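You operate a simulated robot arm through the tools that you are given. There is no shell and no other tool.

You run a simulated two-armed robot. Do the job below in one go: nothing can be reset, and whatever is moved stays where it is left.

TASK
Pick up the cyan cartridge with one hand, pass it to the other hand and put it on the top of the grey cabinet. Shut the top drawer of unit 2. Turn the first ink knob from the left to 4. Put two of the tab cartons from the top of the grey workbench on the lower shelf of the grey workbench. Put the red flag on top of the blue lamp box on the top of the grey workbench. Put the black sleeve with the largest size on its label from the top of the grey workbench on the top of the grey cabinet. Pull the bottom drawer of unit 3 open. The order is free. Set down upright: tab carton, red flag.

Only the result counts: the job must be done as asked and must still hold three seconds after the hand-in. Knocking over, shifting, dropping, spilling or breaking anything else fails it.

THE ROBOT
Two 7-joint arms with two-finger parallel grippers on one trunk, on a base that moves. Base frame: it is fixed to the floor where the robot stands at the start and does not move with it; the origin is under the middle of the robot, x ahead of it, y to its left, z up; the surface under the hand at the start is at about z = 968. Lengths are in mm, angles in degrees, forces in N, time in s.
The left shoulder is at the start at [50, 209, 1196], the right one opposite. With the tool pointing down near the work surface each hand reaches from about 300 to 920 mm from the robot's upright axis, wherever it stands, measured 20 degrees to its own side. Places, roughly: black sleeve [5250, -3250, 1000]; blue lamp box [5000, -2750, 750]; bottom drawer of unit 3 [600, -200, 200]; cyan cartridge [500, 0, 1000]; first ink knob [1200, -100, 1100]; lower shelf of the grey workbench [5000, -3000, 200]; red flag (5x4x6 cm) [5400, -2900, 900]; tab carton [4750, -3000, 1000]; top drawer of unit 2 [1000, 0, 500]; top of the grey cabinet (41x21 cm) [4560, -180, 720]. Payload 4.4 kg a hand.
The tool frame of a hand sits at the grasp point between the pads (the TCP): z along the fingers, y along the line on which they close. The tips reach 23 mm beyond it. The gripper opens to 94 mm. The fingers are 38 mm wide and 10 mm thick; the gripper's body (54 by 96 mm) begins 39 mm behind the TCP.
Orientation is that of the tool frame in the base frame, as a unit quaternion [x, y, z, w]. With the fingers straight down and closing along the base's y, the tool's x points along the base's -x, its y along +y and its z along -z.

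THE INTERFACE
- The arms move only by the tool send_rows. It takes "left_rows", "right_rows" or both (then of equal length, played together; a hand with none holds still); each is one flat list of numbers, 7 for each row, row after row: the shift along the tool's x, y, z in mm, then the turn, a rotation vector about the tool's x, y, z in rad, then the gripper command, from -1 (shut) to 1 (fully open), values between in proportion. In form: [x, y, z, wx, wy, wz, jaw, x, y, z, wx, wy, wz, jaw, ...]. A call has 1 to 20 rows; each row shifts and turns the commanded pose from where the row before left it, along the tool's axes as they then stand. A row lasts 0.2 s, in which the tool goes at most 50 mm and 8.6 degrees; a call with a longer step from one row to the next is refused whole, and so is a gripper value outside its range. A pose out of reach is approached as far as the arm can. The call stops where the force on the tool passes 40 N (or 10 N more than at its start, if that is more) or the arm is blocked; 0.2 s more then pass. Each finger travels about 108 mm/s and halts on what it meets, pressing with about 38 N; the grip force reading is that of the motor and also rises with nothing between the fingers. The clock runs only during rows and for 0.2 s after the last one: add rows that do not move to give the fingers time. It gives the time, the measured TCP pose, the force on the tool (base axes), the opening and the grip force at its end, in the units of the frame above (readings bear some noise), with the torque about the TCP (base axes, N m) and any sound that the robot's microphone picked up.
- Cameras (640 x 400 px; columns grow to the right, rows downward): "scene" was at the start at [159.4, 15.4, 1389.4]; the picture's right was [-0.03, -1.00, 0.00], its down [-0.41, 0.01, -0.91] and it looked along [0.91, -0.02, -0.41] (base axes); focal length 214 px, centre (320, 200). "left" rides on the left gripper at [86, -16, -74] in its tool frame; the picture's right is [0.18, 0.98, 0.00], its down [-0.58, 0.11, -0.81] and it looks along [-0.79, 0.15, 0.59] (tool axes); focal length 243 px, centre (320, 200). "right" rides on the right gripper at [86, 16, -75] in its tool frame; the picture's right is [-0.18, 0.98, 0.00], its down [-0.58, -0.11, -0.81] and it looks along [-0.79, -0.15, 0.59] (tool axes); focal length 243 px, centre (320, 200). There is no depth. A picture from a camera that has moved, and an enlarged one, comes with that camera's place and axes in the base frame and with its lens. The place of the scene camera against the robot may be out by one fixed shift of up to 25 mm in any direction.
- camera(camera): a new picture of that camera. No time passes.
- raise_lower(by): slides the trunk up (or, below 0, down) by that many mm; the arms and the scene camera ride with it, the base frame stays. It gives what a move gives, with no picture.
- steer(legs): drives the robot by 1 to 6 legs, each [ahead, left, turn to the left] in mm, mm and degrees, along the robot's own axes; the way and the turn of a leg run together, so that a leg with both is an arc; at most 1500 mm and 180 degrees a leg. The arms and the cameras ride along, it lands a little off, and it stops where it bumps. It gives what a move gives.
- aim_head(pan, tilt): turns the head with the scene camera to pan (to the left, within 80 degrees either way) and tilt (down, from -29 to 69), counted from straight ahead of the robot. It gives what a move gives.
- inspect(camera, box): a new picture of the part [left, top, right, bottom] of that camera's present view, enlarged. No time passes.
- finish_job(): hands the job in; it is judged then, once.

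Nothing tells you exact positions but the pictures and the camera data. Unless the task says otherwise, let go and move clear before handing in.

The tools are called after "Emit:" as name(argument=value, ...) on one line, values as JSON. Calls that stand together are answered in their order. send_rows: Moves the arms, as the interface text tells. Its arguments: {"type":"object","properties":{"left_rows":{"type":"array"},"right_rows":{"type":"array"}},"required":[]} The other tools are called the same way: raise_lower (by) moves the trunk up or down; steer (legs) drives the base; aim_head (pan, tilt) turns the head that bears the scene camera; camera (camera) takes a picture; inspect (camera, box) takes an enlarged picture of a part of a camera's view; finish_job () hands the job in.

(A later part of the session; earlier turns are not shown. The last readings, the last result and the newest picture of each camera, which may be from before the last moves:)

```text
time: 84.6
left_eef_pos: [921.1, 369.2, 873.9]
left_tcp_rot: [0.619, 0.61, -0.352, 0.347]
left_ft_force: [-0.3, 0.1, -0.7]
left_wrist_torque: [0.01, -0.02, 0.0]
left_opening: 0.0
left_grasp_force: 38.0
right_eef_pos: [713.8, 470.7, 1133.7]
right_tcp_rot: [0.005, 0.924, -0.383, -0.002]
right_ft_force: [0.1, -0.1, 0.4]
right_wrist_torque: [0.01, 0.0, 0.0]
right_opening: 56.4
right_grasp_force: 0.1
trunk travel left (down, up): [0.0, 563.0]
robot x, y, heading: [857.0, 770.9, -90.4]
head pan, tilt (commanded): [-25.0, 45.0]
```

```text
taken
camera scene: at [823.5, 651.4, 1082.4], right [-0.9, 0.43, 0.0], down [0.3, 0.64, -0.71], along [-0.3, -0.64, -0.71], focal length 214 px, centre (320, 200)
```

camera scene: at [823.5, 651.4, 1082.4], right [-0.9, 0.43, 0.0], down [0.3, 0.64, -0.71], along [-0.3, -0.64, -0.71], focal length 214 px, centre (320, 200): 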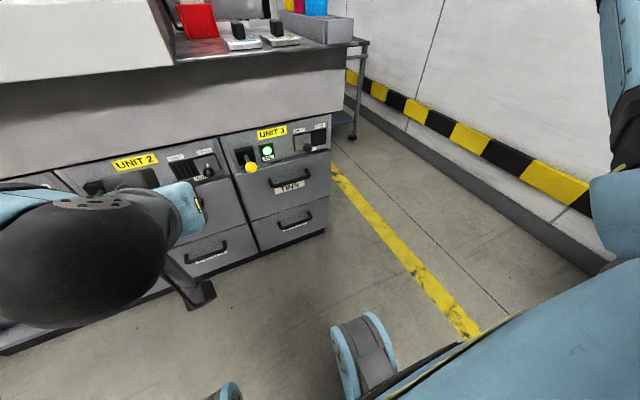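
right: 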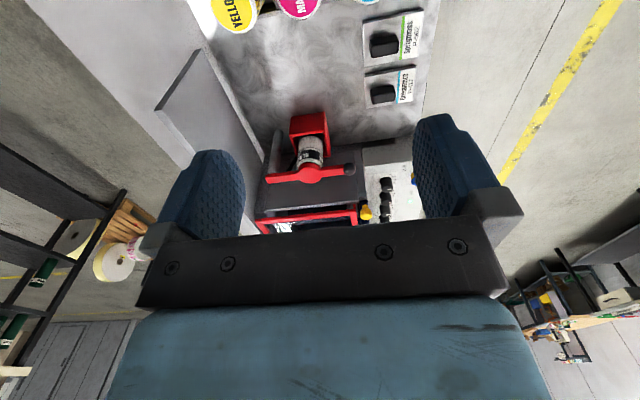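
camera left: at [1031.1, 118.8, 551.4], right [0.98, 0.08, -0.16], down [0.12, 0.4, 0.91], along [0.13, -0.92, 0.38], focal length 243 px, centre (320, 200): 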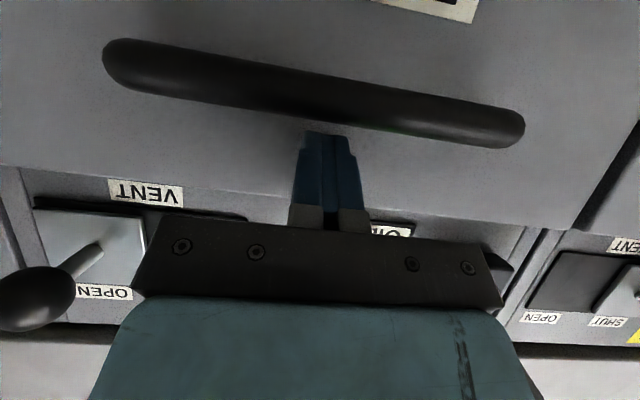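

Emit:
send_rows(right_rows=[9.1, 6.4, 40.9, 0, 0, 0, 0.2, 9.1, 6.4, 40.9, 0, 0, 0, 0.2, 9.1, 6.4, 40.9, 0, 0, 0, 0.2, 9.1, 6.4, 40.9, 0, 0, 0, 0.2, 9.1, 6.4, 40.9, 0, 0, 0, 0.2, 9.1, 6.4, 40.9, 0, 0, 0, 0.2, 9.1, 6.4, 40.9, 0, 0, 0, 0.2, 0, 23.9, 36.3, 0, 0, 0, 0.2, 0, 23.9, 36.3, 0, 0, 0, 0.2, 0, 23.9, 36.3, 0, 0, 0, 0.2, 0, 23.9, 36.3, 0, 0, 0, 0.2, 0, 23.9, 36.3, 0, 0, 0, 0.2, 0, 23.9, 36.3, 0, 0, 0, 0.2, 0, 23.9, 36.3, 0, 0, 0, 0.2, 0, 0, 0, 0, 0, 0, 0.2])

Emit:
camera(camera="scene")

Emit:
camera(camera="right")

```text
time: 87.8
left_eef_pos: [919.9, 369.0, 872.5]
left_tcp_rot: [0.618, 0.611, -0.351, 0.348]
left_ft_force: [0.2, 0.5, -0.4]
left_wrist_torque: [-0.02, 0.0, 0.03]
left_opening: 0.2
left_grasp_force: 38.2
right_eef_pos: [677.3, 256.3, 618.7]
right_tcp_rot: [0.005, 0.924, -0.383, -0.002]
right_ft_force: [-0.9, 0.7, -0.1]
right_wrist_torque: [0.01, 0.0, 0.05]
right_opening: 56.4
right_grasp_force: 0.1
right hand out of reach, approached as far as the arm can: row 1, 2, 3, 4
trunk travel left (down, up): [0.0, 563.0]
robot x, y, heading: [858.6, 776.0, -90.6]
head pan, tilt (commanded): [-25.0, 45.0]
```

```text
taken
camera scene: at [823.4, 651.4, 1082.4], right [-0.9, 0.43, 0.0], down [0.31, 0.64, -0.71], along [-0.31, -0.64, -0.71], focal length 214 px, centre (320, 200)
```

scene: 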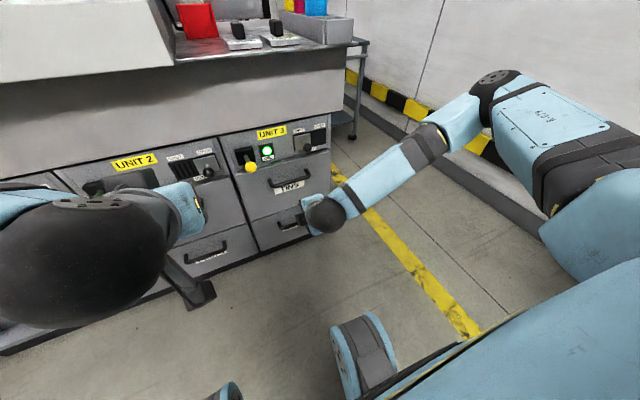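

```text
taken
camera right: at [591.6, 321.2, 660.2], right [0.19, 0.69, -0.69], down [0.59, 0.49, 0.65], along [0.79, -0.53, -0.31], focal length 243 px, centre (320, 200)
```

right: 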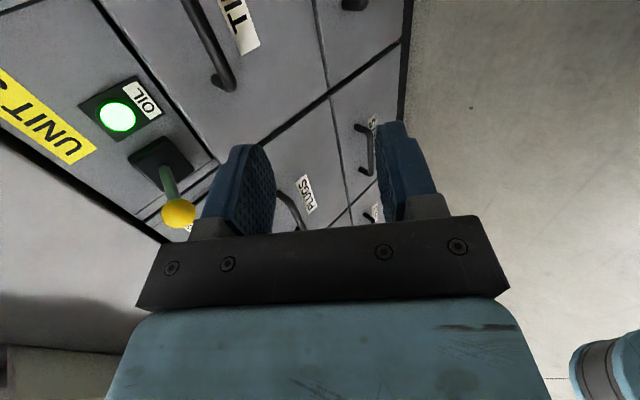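

Emit:
inspect(camera="scene", box=[240, 150, 360, 250])

```text
4.00 times, centred on (300, 200) of scene
camera zoom: at [823.4, 651.4, 1082.4], right [-0.9, 0.43, 0.0], down [0.31, 0.64, -0.71], along [-0.31, -0.64, -0.71], focal length 858 px, centre (400, 200)
```

zoom: 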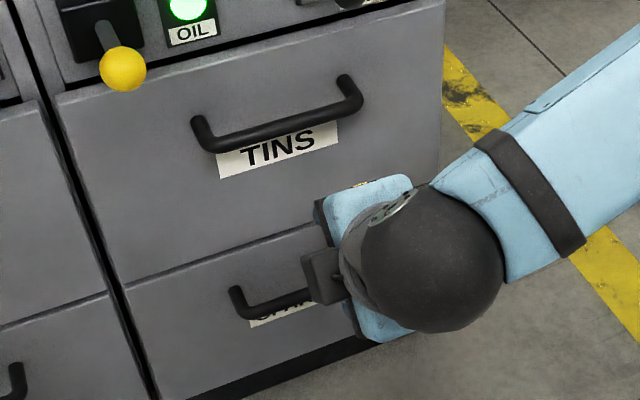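

The right hand is well placed. The bottom handle of unit 3 is at about (645, 25, 292). I approach at 45° with the fingers 40 mm apart, stopping 100 mm short for a check.

Emit:
send_rows(right_rows=[3.9, 9.4, 40.7, 0, 0, 0, -0.149, 3.9, 9.4, 40.7, 0, 0, 0, -0.149, 3.9, 9.4, 40.7, 0, 0, 0, -0.149, 3.9, 9.4, 40.7, 0, 0, 0, -0.149, 3.9, 9.4, 40.7, 0, 0, 0, -0.149, 3.9, 9.4, 40.7, 0, 0, 0, -0.149, 3.9, 9.4, 40.7, 0, 0, 0, -0.149, 0, 0, 0, 0, 0, 0, -0.149])

Emit:
camera(camera="scene")

Emit:
camera(camera="right")

```text
time: 89.6
left_eef_pos: [920.0, 370.0, 874.1]
left_tcp_rot: [0.619, 0.61, -0.353, 0.347]
left_ft_force: [-0.3, 0.2, -0.9]
left_wrist_torque: [0.01, 0.0, 0.04]
left_opening: 0.1
left_grasp_force: 38.0
right_eef_pos: [685.0, 128.7, 427.1]
right_tcp_rot: [0.005, 0.924, -0.382, -0.002]
right_ft_force: [-0.6, -0.6, -0.3]
right_wrist_torque: [0.02, -0.01, 0.01]
right_opening: 40.1
right_grasp_force: 0.0
right hand out of reach, approached as far as the arm can: row 5, 6, 7
trunk travel left (down, up): [0.0, 563.0]
robot x, y, heading: [857.7, 773.8, -90.5]
head pan, tilt (commanded): [-25.0, 45.0]
```

```text
taken
camera scene: at [823.4, 651.3, 1082.4], right [-0.9, 0.43, 0.0], down [0.31, 0.64, -0.71], along [-0.31, -0.64, -0.71], focal length 214 px, centre (320, 200)
```

scene: 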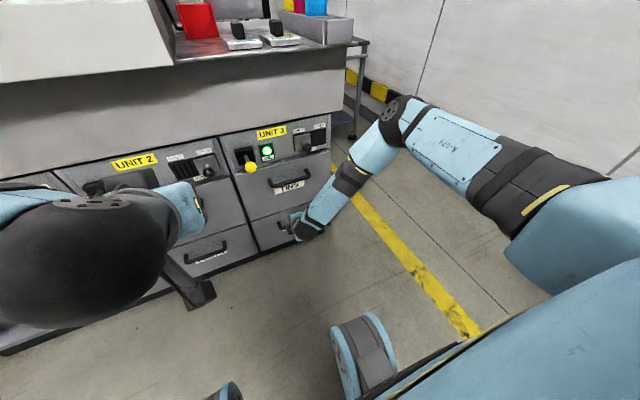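

```text
taken
camera right: at [598.6, 194.5, 469.3], right [0.19, 0.69, -0.69], down [0.59, 0.49, 0.65], along [0.79, -0.53, -0.31], focal length 243 px, centre (320, 200)
```

right: 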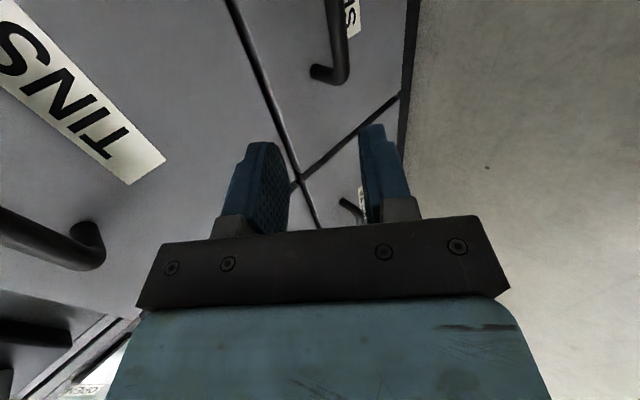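

The arm runs into a wrist limit with this yaw (hand ends at x 685, z 427). I back off and turn the hand the other way round (camera toward the inside), which should have more range.

Emit:
send_rows(right_rows=[-3.9, -9.4, -40.7, 0, 0, 0, -0.149, -3.9, -9.4, -40.7, 0, 0, 0, -0.149, -3.9, -9.4, -40.7, 0, 0, 0, -0.149, -3.9, -9.4, -40.7, 0, 0, 0, -0.149, -3.9, -9.4, -40.7, 0, 0, 0, -0.149, -3.9, -9.4, -40.7, 0, 0, 0, -0.149, -3.9, -9.4, -40.7, 0, 0, 0, -0.149, 0, 0, 0, 0, 0, 0, -0.149])

```text
time: 91.4
left_eef_pos: [920.9, 368.9, 874.5]
left_tcp_rot: [0.619, 0.611, -0.352, 0.347]
left_ft_force: [-0.5, -0.2, 0.5]
left_wrist_torque: [-0.02, 0.04, 0.0]
left_opening: 0.0
left_grasp_force: 38.4
right_eef_pos: [711.8, 284.5, 677.1]
right_tcp_rot: [0.004, 0.924, -0.383, -0.003]
right_ft_force: [0.1, 0.1, 0.3]
right_wrist_torque: [-0.05, -0.01, -0.02]
right_opening: 39.9
right_grasp_force: 0.0
trunk travel left (down, up): [0.0, 563.0]
robot x, y, heading: [862.7, 775.7, -90.6]
head pan, tilt (commanded): [-25.0, 45.0]
```

Emit:
send_rows(right_rows=[0, 0, 0, 0, 0, 0.1428, -0.149, 0, 0, 0, 0, 0, 0.1428, -0.149, 0, 0, 0, 0, 0, 0.1428, -0.149, 0, 0, 0, 0, 0, 0.1428, -0.149, 0, 0, 0, 0, 0, 0.1428, -0.149, 0, 0, 0, 0, 0, 0.1428, -0.149, 0, 0, 0, 0, 0, 0.1428, -0.149, 0, 0, 0, 0, 0, 0.1428, -0.149, 0, 0, 0, 0, 0, 0.1428, -0.149, 0, 0, 0, 0, 0, 0.1428, -0.149, 0, 0, 0, 0, 0, 0.1428, -0.149, 0, 0, 0, 0, 0, 0, -0.149])

Emit:
send_rows(right_rows=[0, 0, 0, 0, 0, 0.1428, -0.149, 0, 0, 0, 0, 0, 0.1428, -0.149, 0, 0, 0, 0, 0, 0.1428, -0.149, 0, 0, 0, 0, 0, 0.1428, -0.149, 0, 0, 0, 0, 0, 0.1428, -0.149, 0, 0, 0, 0, 0, 0.1428, -0.149, 0, 0, 0, 0, 0, 0.1428, -0.149, 0, 0, 0, 0, 0, 0.1428, -0.149, 0, 0, 0, 0, 0, 0.1428, -0.149, 0, 0, 0, 0, 0, 0.1428, -0.149, 0, 0, 0, 0, 0, 0.1428, -0.149, 0, 0, 0, 0, 0, 0, -0.149])

Emit:
camera(camera="scene")

Emit:
camera(camera="right")

```text
time: 94.0
left_eef_pos: [921.9, 369.1, 873.5]
left_tcp_rot: [0.619, 0.609, -0.353, 0.347]
left_ft_force: [-0.5, -0.1, 1.0]
left_wrist_torque: [-0.01, 0.01, 0.0]
left_opening: 0.0
left_grasp_force: 38.3
right_eef_pos: [711.0, 284.1, 674.8]
right_tcp_rot: [0.657, 0.649, -0.272, 0.269]
right_ft_force: [0.1, 0.6, 0.2]
right_wrist_torque: [0.01, 0.0, 0.01]
right_opening: 39.9
right_grasp_force: 0.2
trunk travel left (down, up): [0.0, 563.0]
robot x, y, heading: [860.8, 772.5, -90.3]
head pan, tilt (commanded): [-25.0, 45.0]
```

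```text
time: 96.6
left_eef_pos: [920.7, 370.1, 873.1]
left_tcp_rot: [0.619, 0.611, -0.351, 0.347]
left_ft_force: [0.0, -0.2, 0.1]
left_wrist_torque: [0.03, 0.0, 0.01]
left_opening: 0.0
left_grasp_force: 38.3
right_eef_pos: [711.6, 284.6, 673.5]
right_tcp_rot: [0.924, -0.006, -0.002, 0.383]
right_ft_force: [0.2, -1.0, 0.2]
right_wrist_torque: [-0.02, 0.0, -0.02]
right_opening: 39.8
right_grasp_force: 0.1
trunk travel left (down, up): [0.0, 563.0]
robot x, y, heading: [860.7, 770.8, -90.9]
head pan, tilt (commanded): [-25.0, 45.0]
```

```text
taken
camera scene: at [823.4, 651.4, 1082.4], right [-0.9, 0.43, 0.0], down [0.31, 0.64, -0.71], along [-0.31, -0.64, -0.71], focal length 214 px, centre (320, 200)
```

scene: 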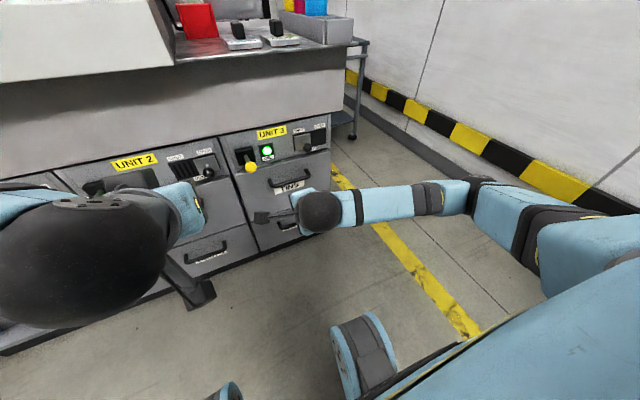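

```text
taken
camera right: at [797.4, 325.1, 739.4], right [-0.19, -0.69, 0.69], down [-0.57, 0.65, 0.49], along [-0.8, -0.3, -0.52], focal length 243 px, centre (320, 200)
```

right: 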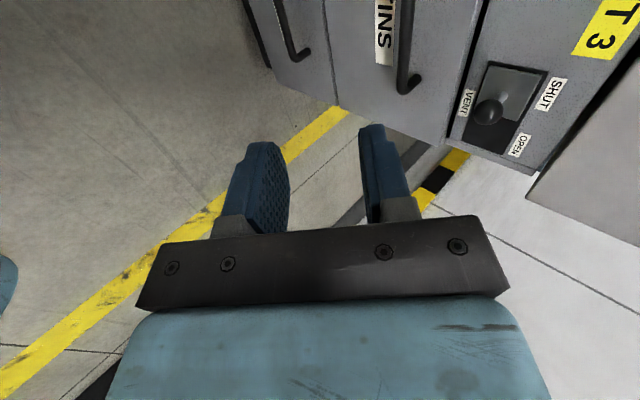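

Emit:
send_rows(right_rows=[-7.4, -11.25, 42.3, 0, 0, 0, -0.149, -7.4, -11.25, 42.3, 0, 0, 0, -0.149, -7.4, -11.25, 42.3, 0, 0, 0, -0.149, -7.4, -11.25, 42.3, 0, 0, 0, -0.149, -7.4, -11.25, 42.3, 0, 0, 0, -0.149, -7.4, -11.25, 42.3, 0, 0, 0, -0.149, -7.4, -11.25, 42.3, 0, 0, 0, -0.149, -7.4, -11.25, 42.3, 0, 0, 0, -0.149, 0, 0, 0, 0, 0, 0, -0.149])

Emit:
camera(camera="right")

Emit:
camera(camera="scene")

```text
time: 98.6
left_eef_pos: [921.1, 369.7, 874.3]
left_tcp_rot: [0.619, 0.611, -0.352, 0.347]
left_ft_force: [0.0, 0.1, -0.7]
left_wrist_torque: [-0.01, -0.01, 0.01]
left_opening: 0.0
left_grasp_force: 37.8
right_eef_pos: [668.3, 157.6, 455.9]
right_tcp_rot: [0.924, -0.006, -0.002, 0.382]
right_ft_force: [0.0, 0.1, -0.5]
right_wrist_torque: [0.02, -0.02, 0.0]
right_opening: 40.0
right_grasp_force: 0.0
right hand out of reach, approached as far as the arm can: row 6, 7, 8
trunk travel left (down, up): [0.0, 563.0]
robot x, y, heading: [861.0, 775.6, -90.6]
head pan, tilt (commanded): [-25.0, 45.0]
```

```text
taken
camera right: at [754.4, 198.7, 520.8], right [-0.19, -0.69, 0.69], down [-0.57, 0.65, 0.49], along [-0.8, -0.3, -0.52], focal length 243 px, centre (320, 200)
```

right: 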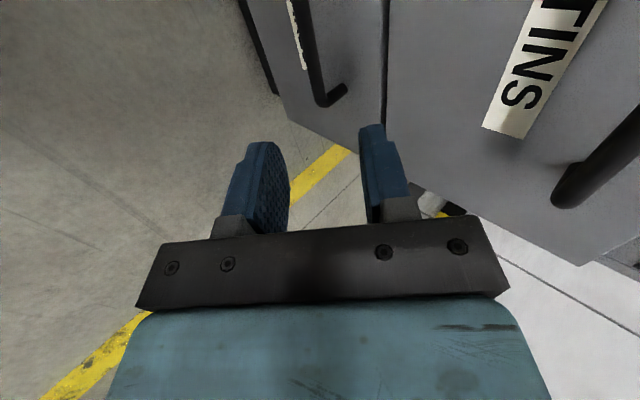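

```text
taken
camera scene: at [823.5, 651.4, 1082.4], right [-0.9, 0.43, 0.0], down [0.31, 0.64, -0.71], along [-0.31, -0.64, -0.71], focal length 214 px, centre (320, 200)
```

scene: 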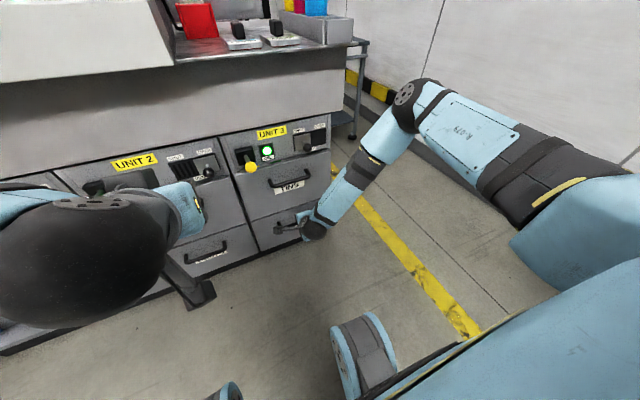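

Still limited by a joint, probably because the arm is folded too much. I back the base up 200 mm so the arm works more stretched.

Emit:
steer(legs=[[-200, 0, 0]])

Emit:
camera(camera="right")

```text
time: 100.2
left_eef_pos: [922.8, 569.0, 874.2]
left_tcp_rot: [0.619, 0.61, -0.352, 0.347]
left_ft_force: [0.7, 0.8, -0.5]
left_wrist_torque: [-0.01, 0.01, 0.0]
left_opening: 0.0
left_grasp_force: 38.2
right_eef_pos: [670.4, 357.9, 455.8]
right_tcp_rot: [0.924, -0.004, -0.002, 0.382]
right_ft_force: [0.2, 0.2, -0.2]
right_wrist_torque: [0.01, 0.04, -0.02]
right_opening: 40.3
right_grasp_force: 0.2
trunk travel left (down, up): [0.0, 563.0]
robot x, y, heading: [858.8, 975.9, -90.3]
head pan, tilt (commanded): [-25.0, 45.0]
```

```text
taken
camera right: at [756.3, 398.4, 520.9], right [-0.19, -0.69, 0.69], down [-0.57, 0.65, 0.49], along [-0.8, -0.3, -0.52], focal length 243 px, centre (320, 200)
```

right: 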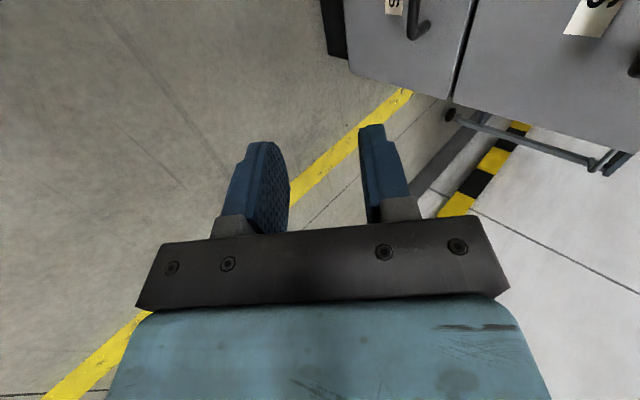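

Emit:
send_rows(right_rows=[-2.8, 19.3, 39.3, 0, 0, 0, -0.149, -2.8, 19.3, 39.3, 0, 0, 0, -0.149, -2.8, 19.3, 39.3, 0, 0, 0, -0.149, -2.8, 19.3, 39.3, 0, 0, 0, -0.149, -2.8, 19.3, 39.3, 0, 0, 0, -0.149, -2.8, 19.3, 39.3, 0, 0, 0, -0.149, 0, 0, 0, 0, 0, 0, -0.149])

Emit:
camera(camera="right")

Emit:
camera(camera="scene")

```text
time: 101.8
left_eef_pos: [923.2, 568.6, 874.7]
left_tcp_rot: [0.62, 0.609, -0.354, 0.346]
left_ft_force: [0.3, 0.6, 0.0]
left_wrist_torque: [0.03, 0.0, -0.08]
left_opening: 0.0
left_grasp_force: 37.7
right_eef_pos: [649.1, 119.1, 372.5]
right_tcp_rot: [0.924, -0.005, -0.002, 0.382]
right_ft_force: [-0.1, 0.7, 0.0]
right_wrist_torque: [0.0, -0.01, 0.01]
right_opening: 39.7
right_grasp_force: 0.0
right hand out of reach, approached as far as the arm can: row 6
trunk travel left (down, up): [0.0, 563.0]
robot x, y, heading: [860.5, 972.6, -90.8]
head pan, tilt (commanded): [-25.0, 45.0]
```

```text
taken
camera right: at [736.6, 160.5, 438.0], right [-0.19, -0.69, 0.69], down [-0.57, 0.65, 0.49], along [-0.8, -0.3, -0.52], focal length 243 px, centre (320, 200)
```

right: 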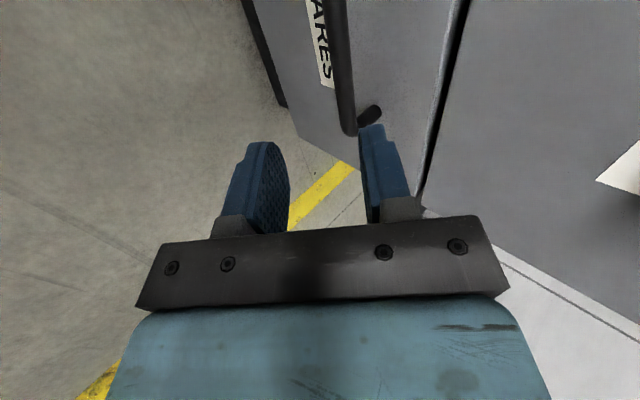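

```text
taken
camera scene: at [826.0, 850.9, 1082.4], right [-0.9, 0.43, 0.0], down [0.3, 0.64, -0.71], along [-0.31, -0.64, -0.71], focal length 214 px, centre (320, 200)
```

scene: 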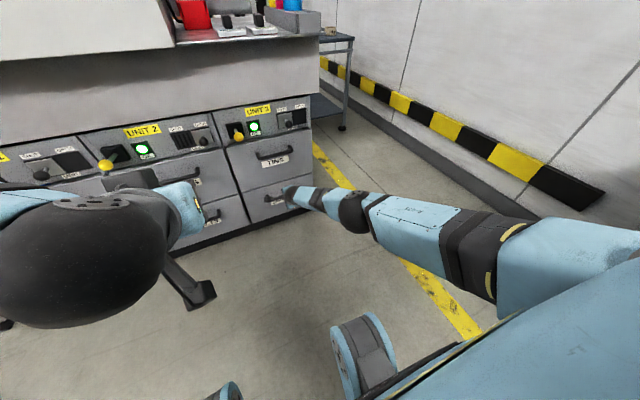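

The arm is now stretched enough to go low. I bring the hand to the pre-grasp pose in the robot's frame, then drive ahead, and finish the approach with the arm.

Emit:
send_rows(right_rows=[0, -20.5, -20.5, 0, 0, 0, -0.149, 0, -20.5, -20.5, 0, 0, 0, -0.149, 0, -20.5, -20.5, 0, 0, 0, -0.149, 0, -20.5, -20.5, 0, 0, 0, -0.149, 0, 0, 0, 0, 0, 0, -0.149])

Emit:
camera(camera="scene")

```text
time: 103.0
left_eef_pos: [923.9, 567.9, 873.2]
left_tcp_rot: [0.619, 0.61, -0.352, 0.348]
left_ft_force: [-0.1, 0.3, 0.0]
left_wrist_torque: [-0.01, 0.0, 0.01]
left_opening: 0.4
left_grasp_force: 38.5
right_eef_pos: [651.5, 237.6, 374.7]
right_tcp_rot: [0.925, -0.004, -0.003, 0.381]
right_ft_force: [0.0, -1.0, -0.1]
right_wrist_torque: [0.01, 0.0, 0.05]
right_opening: 39.9
right_grasp_force: 0.1
trunk travel left (down, up): [0.0, 563.0]
robot x, y, heading: [860.1, 971.9, -90.8]
head pan, tilt (commanded): [-25.0, 45.0]
```

```text
taken
camera scene: at [825.3, 850.9, 1082.4], right [-0.9, 0.43, 0.0], down [0.31, 0.64, -0.71], along [-0.31, -0.64, -0.71], focal length 214 px, centre (320, 200)
```

scene: 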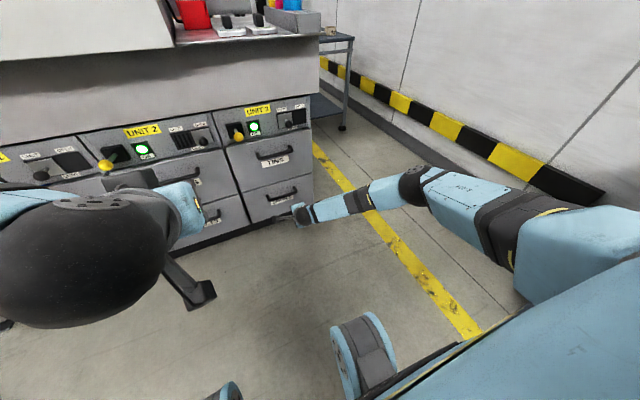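

Emit:
steer(legs=[[135, 0, 0]])

Emit:
camera(camera="right")

Emit:
inspect(camera="scene", box=[220, 140, 380, 250])

```text
time: 104.3
left_eef_pos: [921.8, 432.9, 872.7]
left_tcp_rot: [0.62, 0.61, -0.353, 0.347]
left_ft_force: [-0.3, 0.0, 0.4]
left_wrist_torque: [0.02, -0.04, 0.02]
left_opening: 0.0
left_grasp_force: 37.9
right_eef_pos: [650.2, 100.5, 374.5]
right_tcp_rot: [0.924, -0.005, -0.002, 0.382]
right_ft_force: [-0.4, 0.7, 0.1]
right_wrist_torque: [-0.01, 0.02, 0.0]
right_opening: 40.2
right_grasp_force: 0.1
trunk travel left (down, up): [0.0, 563.0]
robot x, y, heading: [861.3, 840.9, -90.5]
head pan, tilt (commanded): [-25.0, 45.0]
```

```text
taken
camera right: at [736.2, 142.2, 439.0], right [-0.19, -0.69, 0.69], down [-0.57, 0.65, 0.49], along [-0.8, -0.3, -0.52], focal length 243 px, centre (320, 200)
```

right: 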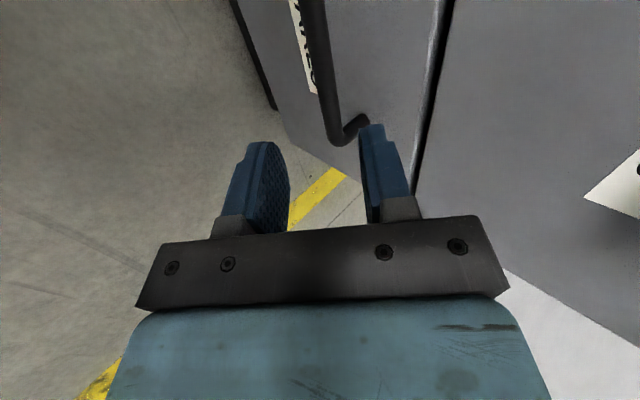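

```text
3.64 times, centred on (300, 195) of scene
camera zoom: at [824.0, 715.0, 1082.3], right [-0.9, 0.43, 0.0], down [0.31, 0.64, -0.71], along [-0.31, -0.64, -0.71], focal length 780 px, centre (393, 218)
```

zoom: 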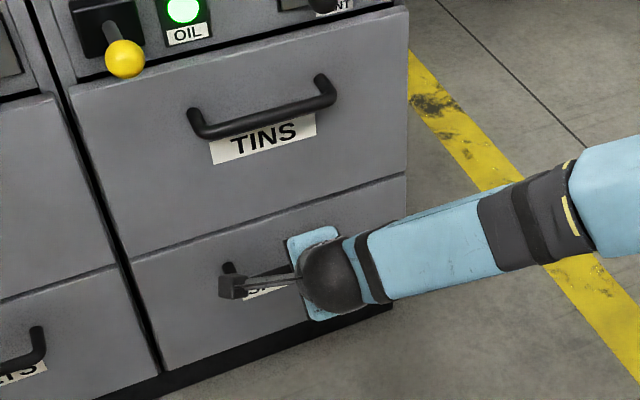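

Emit:
inspect(camera="right", box=[260, 0, 420, 200])

```text
2.00 times, centred on (340, 100) of right
camera zoom: at [736.2, 142.2, 439.0], right [-0.19, -0.69, 0.69], down [-0.57, 0.65, 0.49], along [-0.8, -0.3, -0.52], focal length 485 px, centre (280, 400)
```

zoom: 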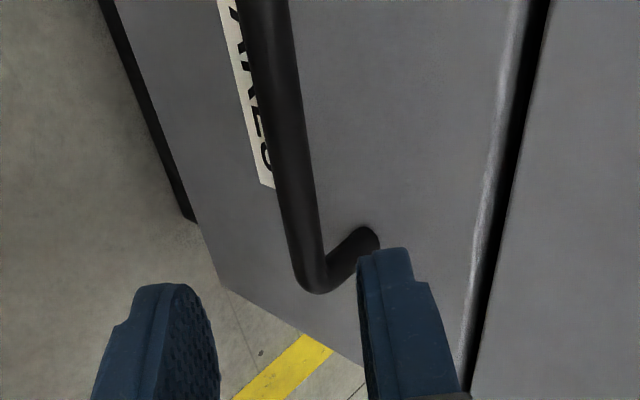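

The bar lies on the gripper's axis within 3 mm; I advance 105 mm along the tool axis.

Emit:
send_rows(right_rows=[0, 0.5, 21, 0, 0, 0, -0.149, 0, 0.5, 21, 0, 0, 0, -0.149, 0, 0.5, 21, 0, 0, 0, -0.149, 0, 0.5, 21, 0, 0, 0, -0.149, 0, 0.5, 19, 0, 0, 0, -0.149, 0, 0, 0, 0, 0, 0, -0.149])

Emit:
camera(camera="right")

```text
time: 105.7
left_eef_pos: [921.9, 433.0, 874.0]
left_tcp_rot: [0.619, 0.61, -0.352, 0.348]
left_ft_force: [-0.1, 0.3, -0.2]
left_wrist_torque: [-0.01, 0.0, 0.02]
left_opening: 0.0
left_grasp_force: 37.7
right_eef_pos: [648.3, 35.2, 308.1]
right_tcp_rot: [0.924, -0.005, -0.002, 0.382]
right_ft_force: [0.3, 0.4, -0.5]
right_wrist_torque: [-0.05, 0.01, 0.01]
right_opening: 40.1
right_grasp_force: 0.0
right hand out of reach, approached as far as the arm can: row 5
trunk travel left (down, up): [0.0, 563.0]
robot x, y, heading: [862.3, 837.0, -90.3]
head pan, tilt (commanded): [-25.0, 45.0]
```

```text
taken
camera right: at [736.2, 75.3, 374.6], right [-0.19, -0.69, 0.69], down [-0.57, 0.65, 0.49], along [-0.8, -0.3, -0.52], focal length 243 px, centre (320, 200)
```

right: 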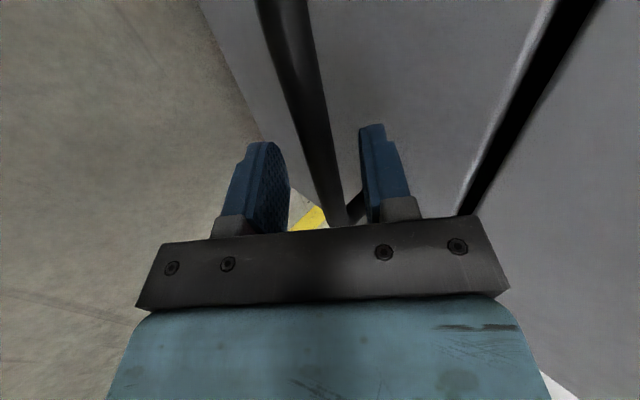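

The bar is between the fingers. I close the gripper on it.

Emit:
send_rows(right_rows=[0, 0, 0, 0, 0, 0, -1, 0, 0, 0, 0, 0, 0, -1, 0, 0, 0, 0, 0, 0, -1])

Emit:
camera(camera="right")

```text
time: 106.5
left_eef_pos: [921.3, 432.0, 873.7]
left_tcp_rot: [0.619, 0.61, -0.352, 0.348]
left_ft_force: [0.2, 0.6, 0.7]
left_wrist_torque: [0.02, 0.01, 0.04]
left_opening: 0.2
left_grasp_force: 37.8
right_eef_pos: [649.0, 34.1, 310.3]
right_tcp_rot: [0.924, -0.004, -0.002, 0.382]
right_ft_force: [-0.5, -0.6, 0.3]
right_wrist_torque: [-0.02, 0.9, 1.18]
right_opening: 15.5
right_grasp_force: 45.2
trunk travel left (down, up): [0.0, 563.0]
robot x, y, heading: [860.4, 838.7, -90.9]
head pan, tilt (commanded): [-25.0, 45.0]
```

```text
taken
camera right: at [736.1, 75.2, 374.7], right [-0.19, -0.69, 0.69], down [-0.57, 0.65, 0.49], along [-0.8, -0.31, -0.52], focal length 243 px, centre (320, 200)
```

right: 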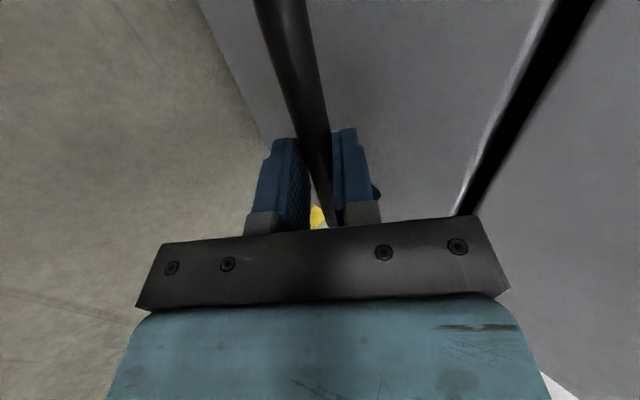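

Bar gripped (15.5 mm). I pull toward +y with the arm.

Emit:
send_rows(right_rows=[0, -7, -7, 0, 0, 0, -1, 0, -10.6, -10.6, 0, 0, 0, -1, 0, -10.6, -10.6, 0, 0, 0, -1, 0, -10.6, -10.6, 0, 0, 0, -1, 0, -10.6, -10.6, 0, 0, 0, -1, 0, -10.6, -10.6, 0, 0, 0, -1])

Emit:
camera(camera="scene")

```text
time: 107.9
left_eef_pos: [921.3, 432.7, 873.7]
left_tcp_rot: [0.62, 0.609, -0.353, 0.347]
left_ft_force: [-0.4, -0.3, 0.3]
left_wrist_torque: [0.04, 0.0, 0.01]
left_opening: 0.0
left_grasp_force: 37.7
right_eef_pos: [647.9, 112.8, 310.1]
right_tcp_rot: [0.924, -0.005, -0.005, 0.382]
right_ft_force: [-14.2, 0.6, 2.3]
right_wrist_torque: [-0.18, 1.73, 0.24]
right_opening: 15.6
right_grasp_force: 45.1
right hand out of reach, approached as far as the arm can: row 6
trunk travel left (down, up): [0.0, 563.0]
robot x, y, heading: [860.6, 837.2, -90.8]
head pan, tilt (commanded): [-25.0, 45.0]
```

```text
taken
camera scene: at [823.9, 715.5, 1082.5], right [-0.9, 0.43, 0.0], down [0.31, 0.64, -0.71], along [-0.31, -0.64, -0.71], focal length 214 px, centre (320, 200)
```

scene: 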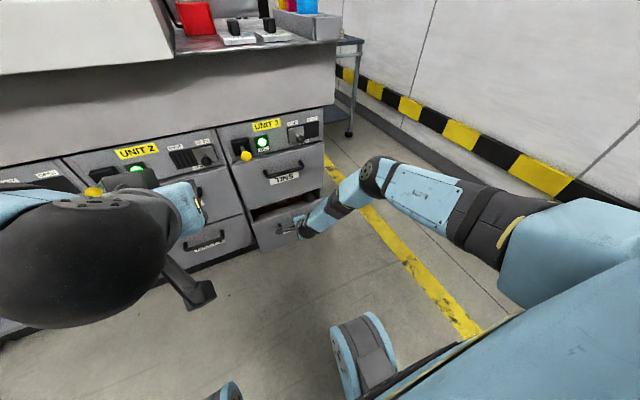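

The drawer is coming; the arm's range ends, so I continue the pull by backing the base.

Emit:
steer(legs=[[-90, 0, 0]])

Emit:
inspect(camera="scene", box=[200, 110, 380, 270])

```text
time: 109.0
left_eef_pos: [921.8, 522.8, 873.3]
left_tcp_rot: [0.62, 0.609, -0.353, 0.346]
left_ft_force: [-0.1, -0.5, 0.6]
left_wrist_torque: [0.06, 0.01, -0.01]
left_opening: 0.0
left_grasp_force: 38.8
right_eef_pos: [648.1, 201.9, 309.2]
right_tcp_rot: [0.924, -0.005, -0.005, 0.381]
right_ft_force: [-30.1, 1.1, 0.8]
right_wrist_torque: [-0.02, 1.29, 1.14]
right_opening: 15.8
right_grasp_force: 44.6
trunk travel left (down, up): [0.0, 563.0]
robot x, y, heading: [862.7, 927.6, -90.5]
head pan, tilt (commanded): [-25.0, 45.0]
```

```text
2.50 times, centred on (290, 190) of scene
camera zoom: at [824.8, 805.5, 1082.5], right [-0.9, 0.43, 0.0], down [0.31, 0.64, -0.71], along [-0.31, -0.64, -0.71], focal length 536 px, centre (395, 225)
```

zoom: 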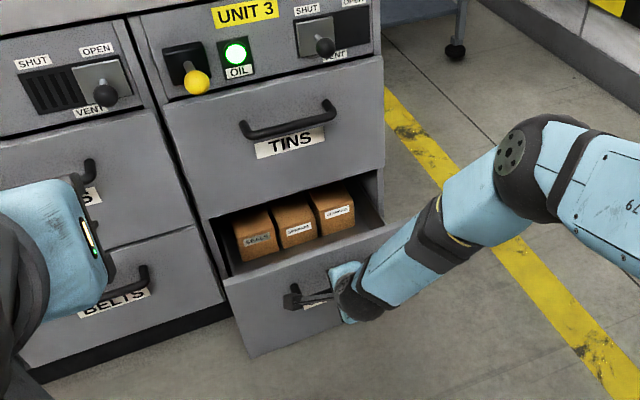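

Emit:
send_rows(right_rows=[-2, 0, 0, 0, 0, 0, -1, -1.5, 0, 0, 0, 0, 0, -1, 0, 0, 0, 0, 0, 0, -1])

Emit:
steer(legs=[[-80, 0, 0]])

Emit:
inspect(camera="scene", box=[200, 110, 380, 270])

```text
time: 109.8
left_eef_pos: [923.2, 524.1, 872.7]
left_tcp_rot: [0.619, 0.61, -0.352, 0.347]
left_ft_force: [0.5, 0.1, -0.4]
left_wrist_torque: [0.02, 0.03, -0.01]
left_opening: 0.1
left_grasp_force: 38.1
right_eef_pos: [648.4, 204.0, 308.7]
right_tcp_rot: [0.925, -0.004, -0.003, 0.38]
right_ft_force: [19.2, -1.9, 0.2]
right_wrist_torque: [-0.14, 1.45, 0.49]
right_opening: 15.6
right_grasp_force: 44.3
trunk travel left (down, up): [0.0, 563.0]
robot x, y, heading: [862.0, 930.6, -90.6]
head pan, tilt (commanded): [-25.0, 45.0]
```

```text
time: 110.8
left_eef_pos: [921.7, 603.4, 873.9]
left_tcp_rot: [0.619, 0.61, -0.352, 0.348]
left_ft_force: [0.1, -0.6, 0.4]
left_wrist_torque: [-0.01, -0.01, 0.01]
left_opening: 0.0
left_grasp_force: 38.4
right_eef_pos: [649.2, 281.3, 309.9]
right_tcp_rot: [0.925, -0.005, -0.004, 0.381]
right_ft_force: [21.4, 0.5, 1.3]
right_wrist_torque: [0.01, 0.22, 1.6]
right_opening: 15.6
right_grasp_force: 44.8
trunk travel left (down, up): [0.0, 563.0]
robot x, y, heading: [859.9, 1006.7, -90.7]
head pan, tilt (commanded): [-25.0, 45.0]
```

```text
2.50 times, centred on (290, 190) of scene
camera zoom: at [825.9, 884.6, 1082.4], right [-0.9, 0.43, 0.0], down [0.3, 0.64, -0.71], along [-0.3, -0.64, -0.71], focal length 536 px, centre (395, 225)
```

zoom: 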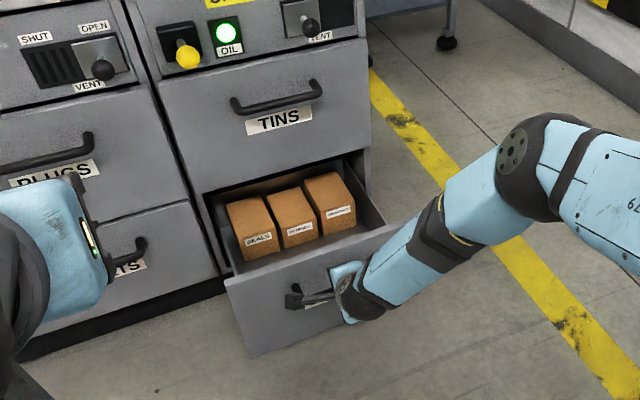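

Emit:
steer(legs=[[-35, 0, 0]])

Emit:
camera(camera="right")

```text
time: 111.7
left_eef_pos: [923.9, 637.8, 873.4]
left_tcp_rot: [0.619, 0.611, -0.352, 0.347]
left_ft_force: [-0.8, 0.5, 0.2]
left_wrist_torque: [-0.02, 0.02, 0.02]
left_opening: 0.1
left_grasp_force: 37.5
right_eef_pos: [648.2, 315.6, 308.9]
right_tcp_rot: [0.924, -0.005, -0.005, 0.381]
right_ft_force: [-6.3, 1.3, 1.5]
right_wrist_torque: [-0.04, 0.7, 1.03]
right_opening: 15.8
right_grasp_force: 45.3
trunk travel left (down, up): [0.0, 563.0]
robot x, y, heading: [864.1, 1040.7, -90.6]
head pan, tilt (commanded): [-25.0, 45.0]
```

```text
taken
camera right: at [735.6, 355.9, 374.7], right [-0.19, -0.7, 0.69], down [-0.57, 0.65, 0.5], along [-0.8, -0.3, -0.52], focal length 243 px, centre (320, 200)
```

right: 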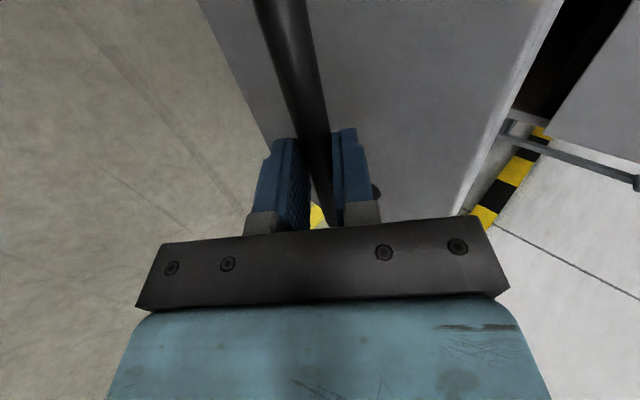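

Emit:
steer(legs=[[-25, 0, 0]])

Emit:
camera(camera="right")

Emit:
camera(camera="scene")

```text
time: 112.6
left_eef_pos: [925.5, 653.7, 873.5]
left_tcp_rot: [0.619, 0.61, -0.352, 0.348]
left_ft_force: [-1.2, 0.2, 0.0]
left_wrist_torque: [0.0, 0.02, 0.0]
left_opening: 0.0
left_grasp_force: 37.9
right_eef_pos: [648.1, 326.5, 311.7]
right_tcp_rot: [0.923, -0.003, -0.007, 0.385]
right_ft_force: [-0.5, -2.8, -2.8]
right_wrist_torque: [0.02, -0.06, 0.25]
right_opening: 15.5
right_grasp_force: 44.8
trunk travel left (down, up): [0.0, 563.0]
robot x, y, heading: [860.0, 1058.7, -90.3]
head pan, tilt (commanded): [-25.0, 45.0]
stopped in leg 1: the force on the tool passed its limit at 119 N (the readings are from after the stop); the commanded pose is now the measured one
```

```text
taken
camera right: at [735.6, 368.3, 376.6], right [-0.18, -0.69, 0.7], down [-0.57, 0.66, 0.5], along [-0.8, -0.31, -0.51], focal length 243 px, centre (320, 200)
```

right: 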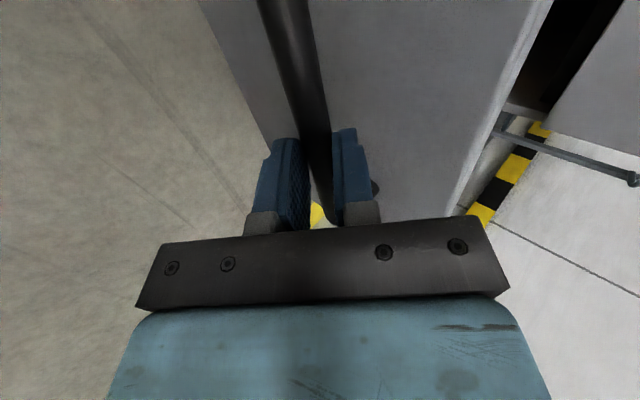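

```text
taken
camera scene: at [826.4, 934.9, 1082.5], right [-0.9, 0.43, 0.0], down [0.3, 0.64, -0.71], along [-0.3, -0.64, -0.71], focal length 214 px, centre (320, 200)
```

scene: 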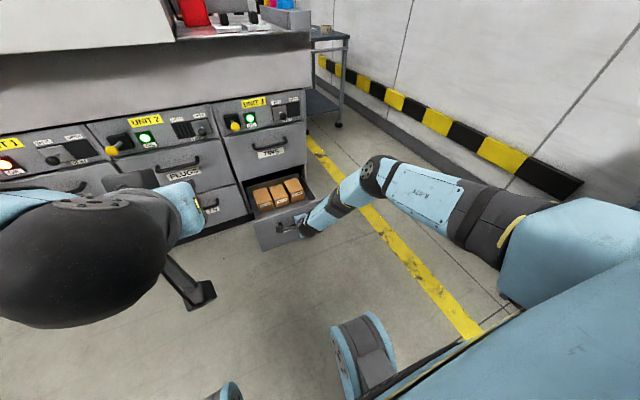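

The drawer hit its stop, fully open (about 290 mm). I release the bar and withdraw along the tool axis.

Emit:
send_rows(right_rows=[0, 0, 0, 0, 0, 0, -0.1, 0, 0, 0, 0, 0, 0, -0.1, 0, 0, 0, 0, 0, 0, -0.1, 0, 0, -15, 0, 0, 0, -0.1, 0, 0, -20, 0, 0, 0, -0.1, 0, 0, -20, 0, 0, 0, -0.1, 0, 0, -20, 0, 0, 0, -0.1, 0, 0, -20, 0, 0, 0, -0.1])

Emit:
camera(camera="right")

```text
time: 114.4
left_eef_pos: [925.1, 652.8, 873.9]
left_tcp_rot: [0.618, 0.611, -0.351, 0.348]
left_ft_force: [0.2, 0.0, -0.5]
left_wrist_torque: [0.02, 0.03, -0.02]
left_opening: 0.1
left_grasp_force: 38.6
right_eef_pos: [648.6, 332.9, 317.8]
right_tcp_rot: [0.924, -0.003, -0.007, 0.382]
right_ft_force: [-0.1, -0.6, -0.2]
right_wrist_torque: [0.0, 0.02, 0.02]
right_opening: 42.6
right_grasp_force: 0.0
right hand out of reach, approached as far as the arm can: row 4, 5, 6, 7, 8
trunk travel left (down, up): [0.0, 563.0]
robot x, y, heading: [861.9, 1056.0, -90.4]
head pan, tilt (commanded): [-25.0, 45.0]
```

```text
taken
camera right: at [735.8, 374.2, 382.4], right [-0.18, -0.69, 0.7], down [-0.57, 0.65, 0.5], along [-0.8, -0.3, -0.51], focal length 243 px, centre (320, 200)
```

right: 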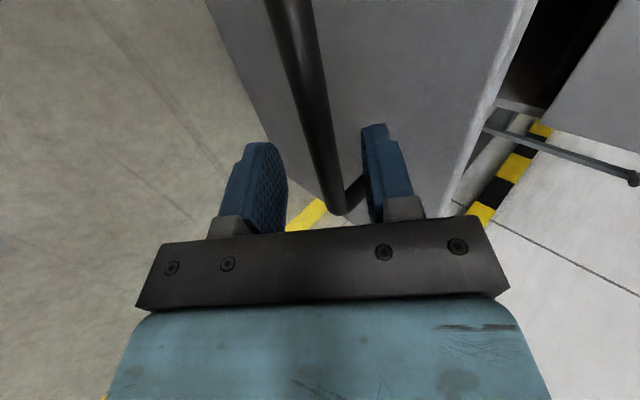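

The arm is at a joint limit for that retreat, so I open a little wider and slip off the bar using small trunk and base moves instead.

Emit:
send_rows(right_rows=[0, 0, 0, 0, 0, 0, 0.2, 0, 0, 0, 0, 0, 0, 0.2])

Emit:
raise_lower(by=14)

Emit:
steer(legs=[[-28, 0, 0]])

Emit:
camera(camera="right")

```text
time: 115.0
left_eef_pos: [924.4, 653.4, 872.7]
left_tcp_rot: [0.618, 0.611, -0.352, 0.347]
left_ft_force: [1.1, 0.4, -0.3]
left_wrist_torque: [0.01, 0.02, 0.03]
left_opening: 0.1
left_grasp_force: 38.3
right_eef_pos: [648.0, 333.6, 318.7]
right_tcp_rot: [0.924, -0.003, -0.008, 0.382]
right_ft_force: [0.1, 0.3, -0.9]
right_wrist_torque: [0.0, -0.01, -0.02]
right_opening: 56.4
right_grasp_force: 0.1
trunk travel left (down, up): [0.0, 563.0]
robot x, y, heading: [862.2, 1058.0, -90.4]
head pan, tilt (commanded): [-25.0, 45.0]
```

```text
time: 115.6
left_eef_pos: [924.2, 652.9, 887.2]
left_tcp_rot: [0.619, 0.611, -0.352, 0.347]
left_ft_force: [-0.4, -0.6, -0.8]
left_wrist_torque: [0.01, 0.02, 0.0]
left_opening: 0.0
left_grasp_force: 38.0
right_eef_pos: [647.6, 334.1, 330.5]
right_tcp_rot: [0.924, -0.004, -0.007, 0.382]
right_ft_force: [0.0, 0.7, -0.5]
right_wrist_torque: [0.01, 0.01, 0.01]
right_opening: 56.3
right_grasp_force: 0.0
trunk travel left (down, up): [-14.0, 549.0]
robot x, y, heading: [861.9, 1055.9, -90.6]
head pan, tilt (commanded): [-25.0, 45.0]
```

```text
time: 116.4
left_eef_pos: [923.7, 681.5, 887.5]
left_tcp_rot: [0.619, 0.61, -0.352, 0.347]
left_ft_force: [-0.2, -0.2, 0.1]
left_wrist_torque: [0.01, -0.02, 0.03]
left_opening: 0.0
left_grasp_force: 38.1
right_eef_pos: [647.8, 362.4, 331.7]
right_tcp_rot: [0.924, -0.004, -0.008, 0.383]
right_ft_force: [-0.4, -0.3, 0.3]
right_wrist_torque: [0.0, 0.0, -0.01]
right_opening: 56.4
right_grasp_force: 0.0
trunk travel left (down, up): [-14.0, 549.0]
robot x, y, heading: [859.5, 1083.8, -90.0]
head pan, tilt (commanded): [-25.0, 45.0]
```

```text
taken
camera right: at [736.1, 402.5, 396.7], right [-0.18, -0.69, 0.7], down [-0.57, 0.65, 0.5], along [-0.8, -0.3, -0.51], focal length 243 px, centre (320, 200)
```

right: 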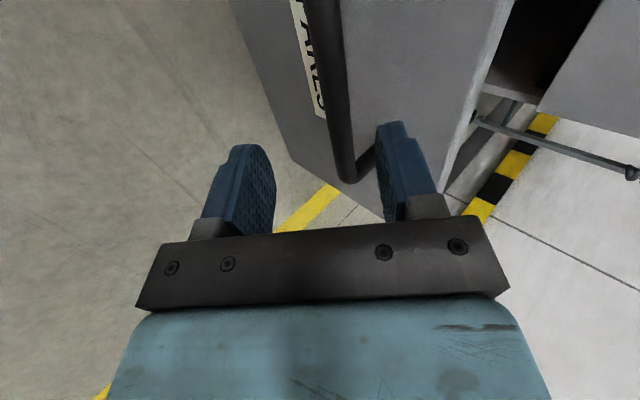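

Emit:
raise_lower(by=18)

Emit:
steer(legs=[[-30, 0, 0]])

Emit:
camera(camera="right")

Emit:
inspect(camera="scene", box=[200, 110, 380, 270])

```text
time: 117.1
left_eef_pos: [924.3, 680.5, 904.4]
left_tcp_rot: [0.618, 0.611, -0.352, 0.348]
left_ft_force: [0.3, 0.0, -0.3]
left_wrist_torque: [-0.01, -0.06, 0.01]
left_opening: 0.1
left_grasp_force: 38.3
right_eef_pos: [647.5, 362.4, 349.5]
right_tcp_rot: [0.924, -0.003, -0.007, 0.382]
right_ft_force: [-0.5, 0.3, 0.3]
right_wrist_torque: [0.01, -0.04, 0.02]
right_opening: 56.6
right_grasp_force: 0.1
trunk travel left (down, up): [-32.0, 531.0]
robot x, y, heading: [863.4, 1089.5, -90.4]
head pan, tilt (commanded): [-25.0, 45.0]
```

```text
time: 117.9
left_eef_pos: [925.8, 712.9, 905.5]
left_tcp_rot: [0.619, 0.61, -0.352, 0.347]
left_ft_force: [-0.6, 0.4, 0.3]
left_wrist_torque: [0.0, 0.01, 0.01]
left_opening: 0.0
left_grasp_force: 37.9
right_eef_pos: [649.9, 391.4, 350.4]
right_tcp_rot: [0.924, -0.003, -0.008, 0.383]
right_ft_force: [-0.6, 0.3, 0.8]
right_wrist_torque: [-0.03, -0.01, -0.05]
right_opening: 56.5
right_grasp_force: 0.1
trunk travel left (down, up): [-32.0, 531.0]
robot x, y, heading: [865.6, 1115.5, -90.3]
head pan, tilt (commanded): [-25.0, 45.0]
```

```text
taken
camera right: at [736.1, 432.4, 414.8], right [-0.18, -0.69, 0.7], down [-0.57, 0.65, 0.5], along [-0.8, -0.3, -0.51], focal length 243 px, centre (320, 200)
```

right: 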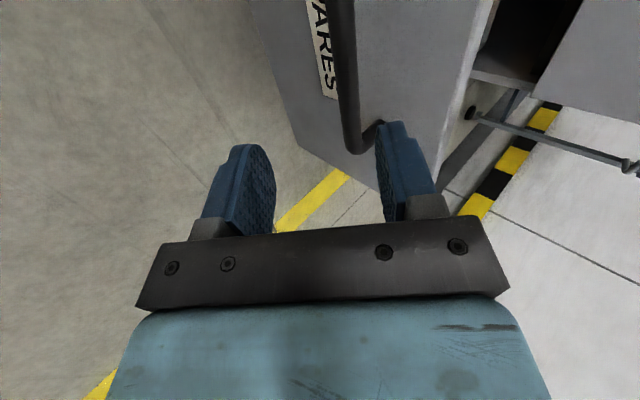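

```text
2.50 times, centred on (290, 190) of scene
camera zoom: at [826.9, 993.8, 1114.5], right [-0.9, 0.43, 0.0], down [0.3, 0.64, -0.71], along [-0.3, -0.64, -0.71], focal length 536 px, centre (395, 225)
```

zoom: 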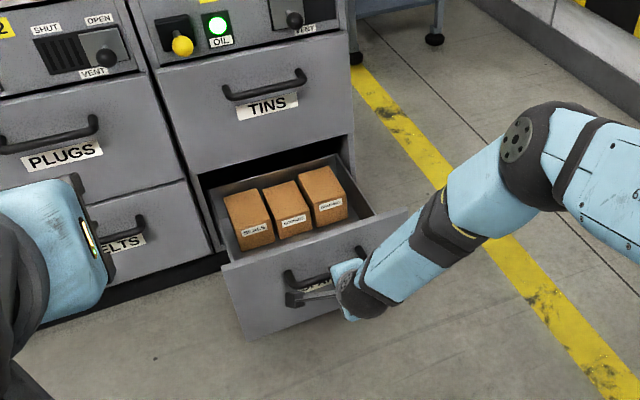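

The hand is clear of the bar and the drawer stays open. I back away, raise the trunk and bring both hands back to tool-down.

Emit:
steer(legs=[[-100, 0, 0]])

Emit:
raise_lower(by=243)

Emit:
send_rows(left_rows=[0, 0, 0, 0, 0.1309, 0, -1, 0, 0, 0, 0, 0.1309, 0, -1, 0, 0, 0, 0, 0.1309, 0, -1, 0, 0, 0, 0, 0.1309, 0, -1, 0, 0, 0, 0, 0.1309, 0, -1, 0, 0, 0, 0, 0.1309, 0, -1, 0, 0, 0, 0, 0.1309, 0, -1, 0, 0, 0, 0, 0.1309, 0, -1], right_rows=[0, 0, -20, 0.0982, 0, 0, 1, 0, 0, -20, 0.0982, 0, 0, 1, 0, 0, -20, 0.0982, 0, 0, 1, 0, 0, -20, 0.0982, 0, 0, 1, 0, 0, -20, 0.0982, 0, 0, 1, 0, 0, -20, 0.0982, 0, 0, 1, 0, 0, -20, 0.0982, 0, 0, 1, 0, 0, -20, 0.0982, 0, 0, 1])

```text
time: 119.0
left_eef_pos: [925.6, 813.9, 905.9]
left_tcp_rot: [0.619, 0.61, -0.353, 0.347]
left_ft_force: [-0.1, 0.7, 0.0]
left_wrist_torque: [-0.01, 0.01, 0.01]
left_opening: 0.1
left_grasp_force: 38.0
right_eef_pos: [649.3, 494.7, 350.0]
right_tcp_rot: [0.924, -0.004, -0.008, 0.382]
right_ft_force: [-0.1, 0.4, 0.8]
right_wrist_torque: [0.0, -0.02, 0.01]
right_opening: 56.3
right_grasp_force: 0.0
trunk travel left (down, up): [-32.0, 531.0]
robot x, y, heading: [862.6, 1216.8, -90.4]
head pan, tilt (commanded): [-25.0, 45.0]
```

```text
time: 121.6
left_eef_pos: [926.2, 814.4, 1147.8]
left_tcp_rot: [0.618, 0.611, -0.352, 0.348]
left_ft_force: [-0.3, 1.5, 0.2]
left_wrist_torque: [0.02, 0.0, -0.03]
left_opening: 0.0
left_grasp_force: 38.2
right_eef_pos: [649.3, 495.5, 591.6]
right_tcp_rot: [0.924, -0.002, -0.008, 0.382]
right_ft_force: [-0.6, -0.1, 0.3]
right_wrist_torque: [0.01, -0.01, 0.01]
right_opening: 56.3
right_grasp_force: 0.0
trunk travel left (down, up): [-275.0, 288.0]
robot x, y, heading: [862.2, 1218.7, -90.5]
head pan, tilt (commanded): [-25.0, 45.0]
```

```text
time: 123.4
left_eef_pos: [925.6, 813.6, 1147.8]
left_tcp_rot: [0.711, 0.703, 0.004, -0.004]
left_ft_force: [-0.6, -0.1, -0.1]
left_wrist_torque: [-0.01, 0.0, 0.04]
left_opening: 0.2
left_grasp_force: 38.0
right_eef_pos: [653.6, 562.1, 732.8]
right_tcp_rot: [1.0, -0.006, -0.005, -0.002]
right_ft_force: [0.0, 0.0, -0.2]
right_wrist_torque: [-0.01, -0.02, -0.01]
right_opening: 93.9
right_grasp_force: 0.0
trunk travel left (down, up): [-275.0, 288.0]
robot x, y, heading: [864.0, 1220.2, -90.7]
head pan, tilt (commanded): [-25.0, 45.0]
```

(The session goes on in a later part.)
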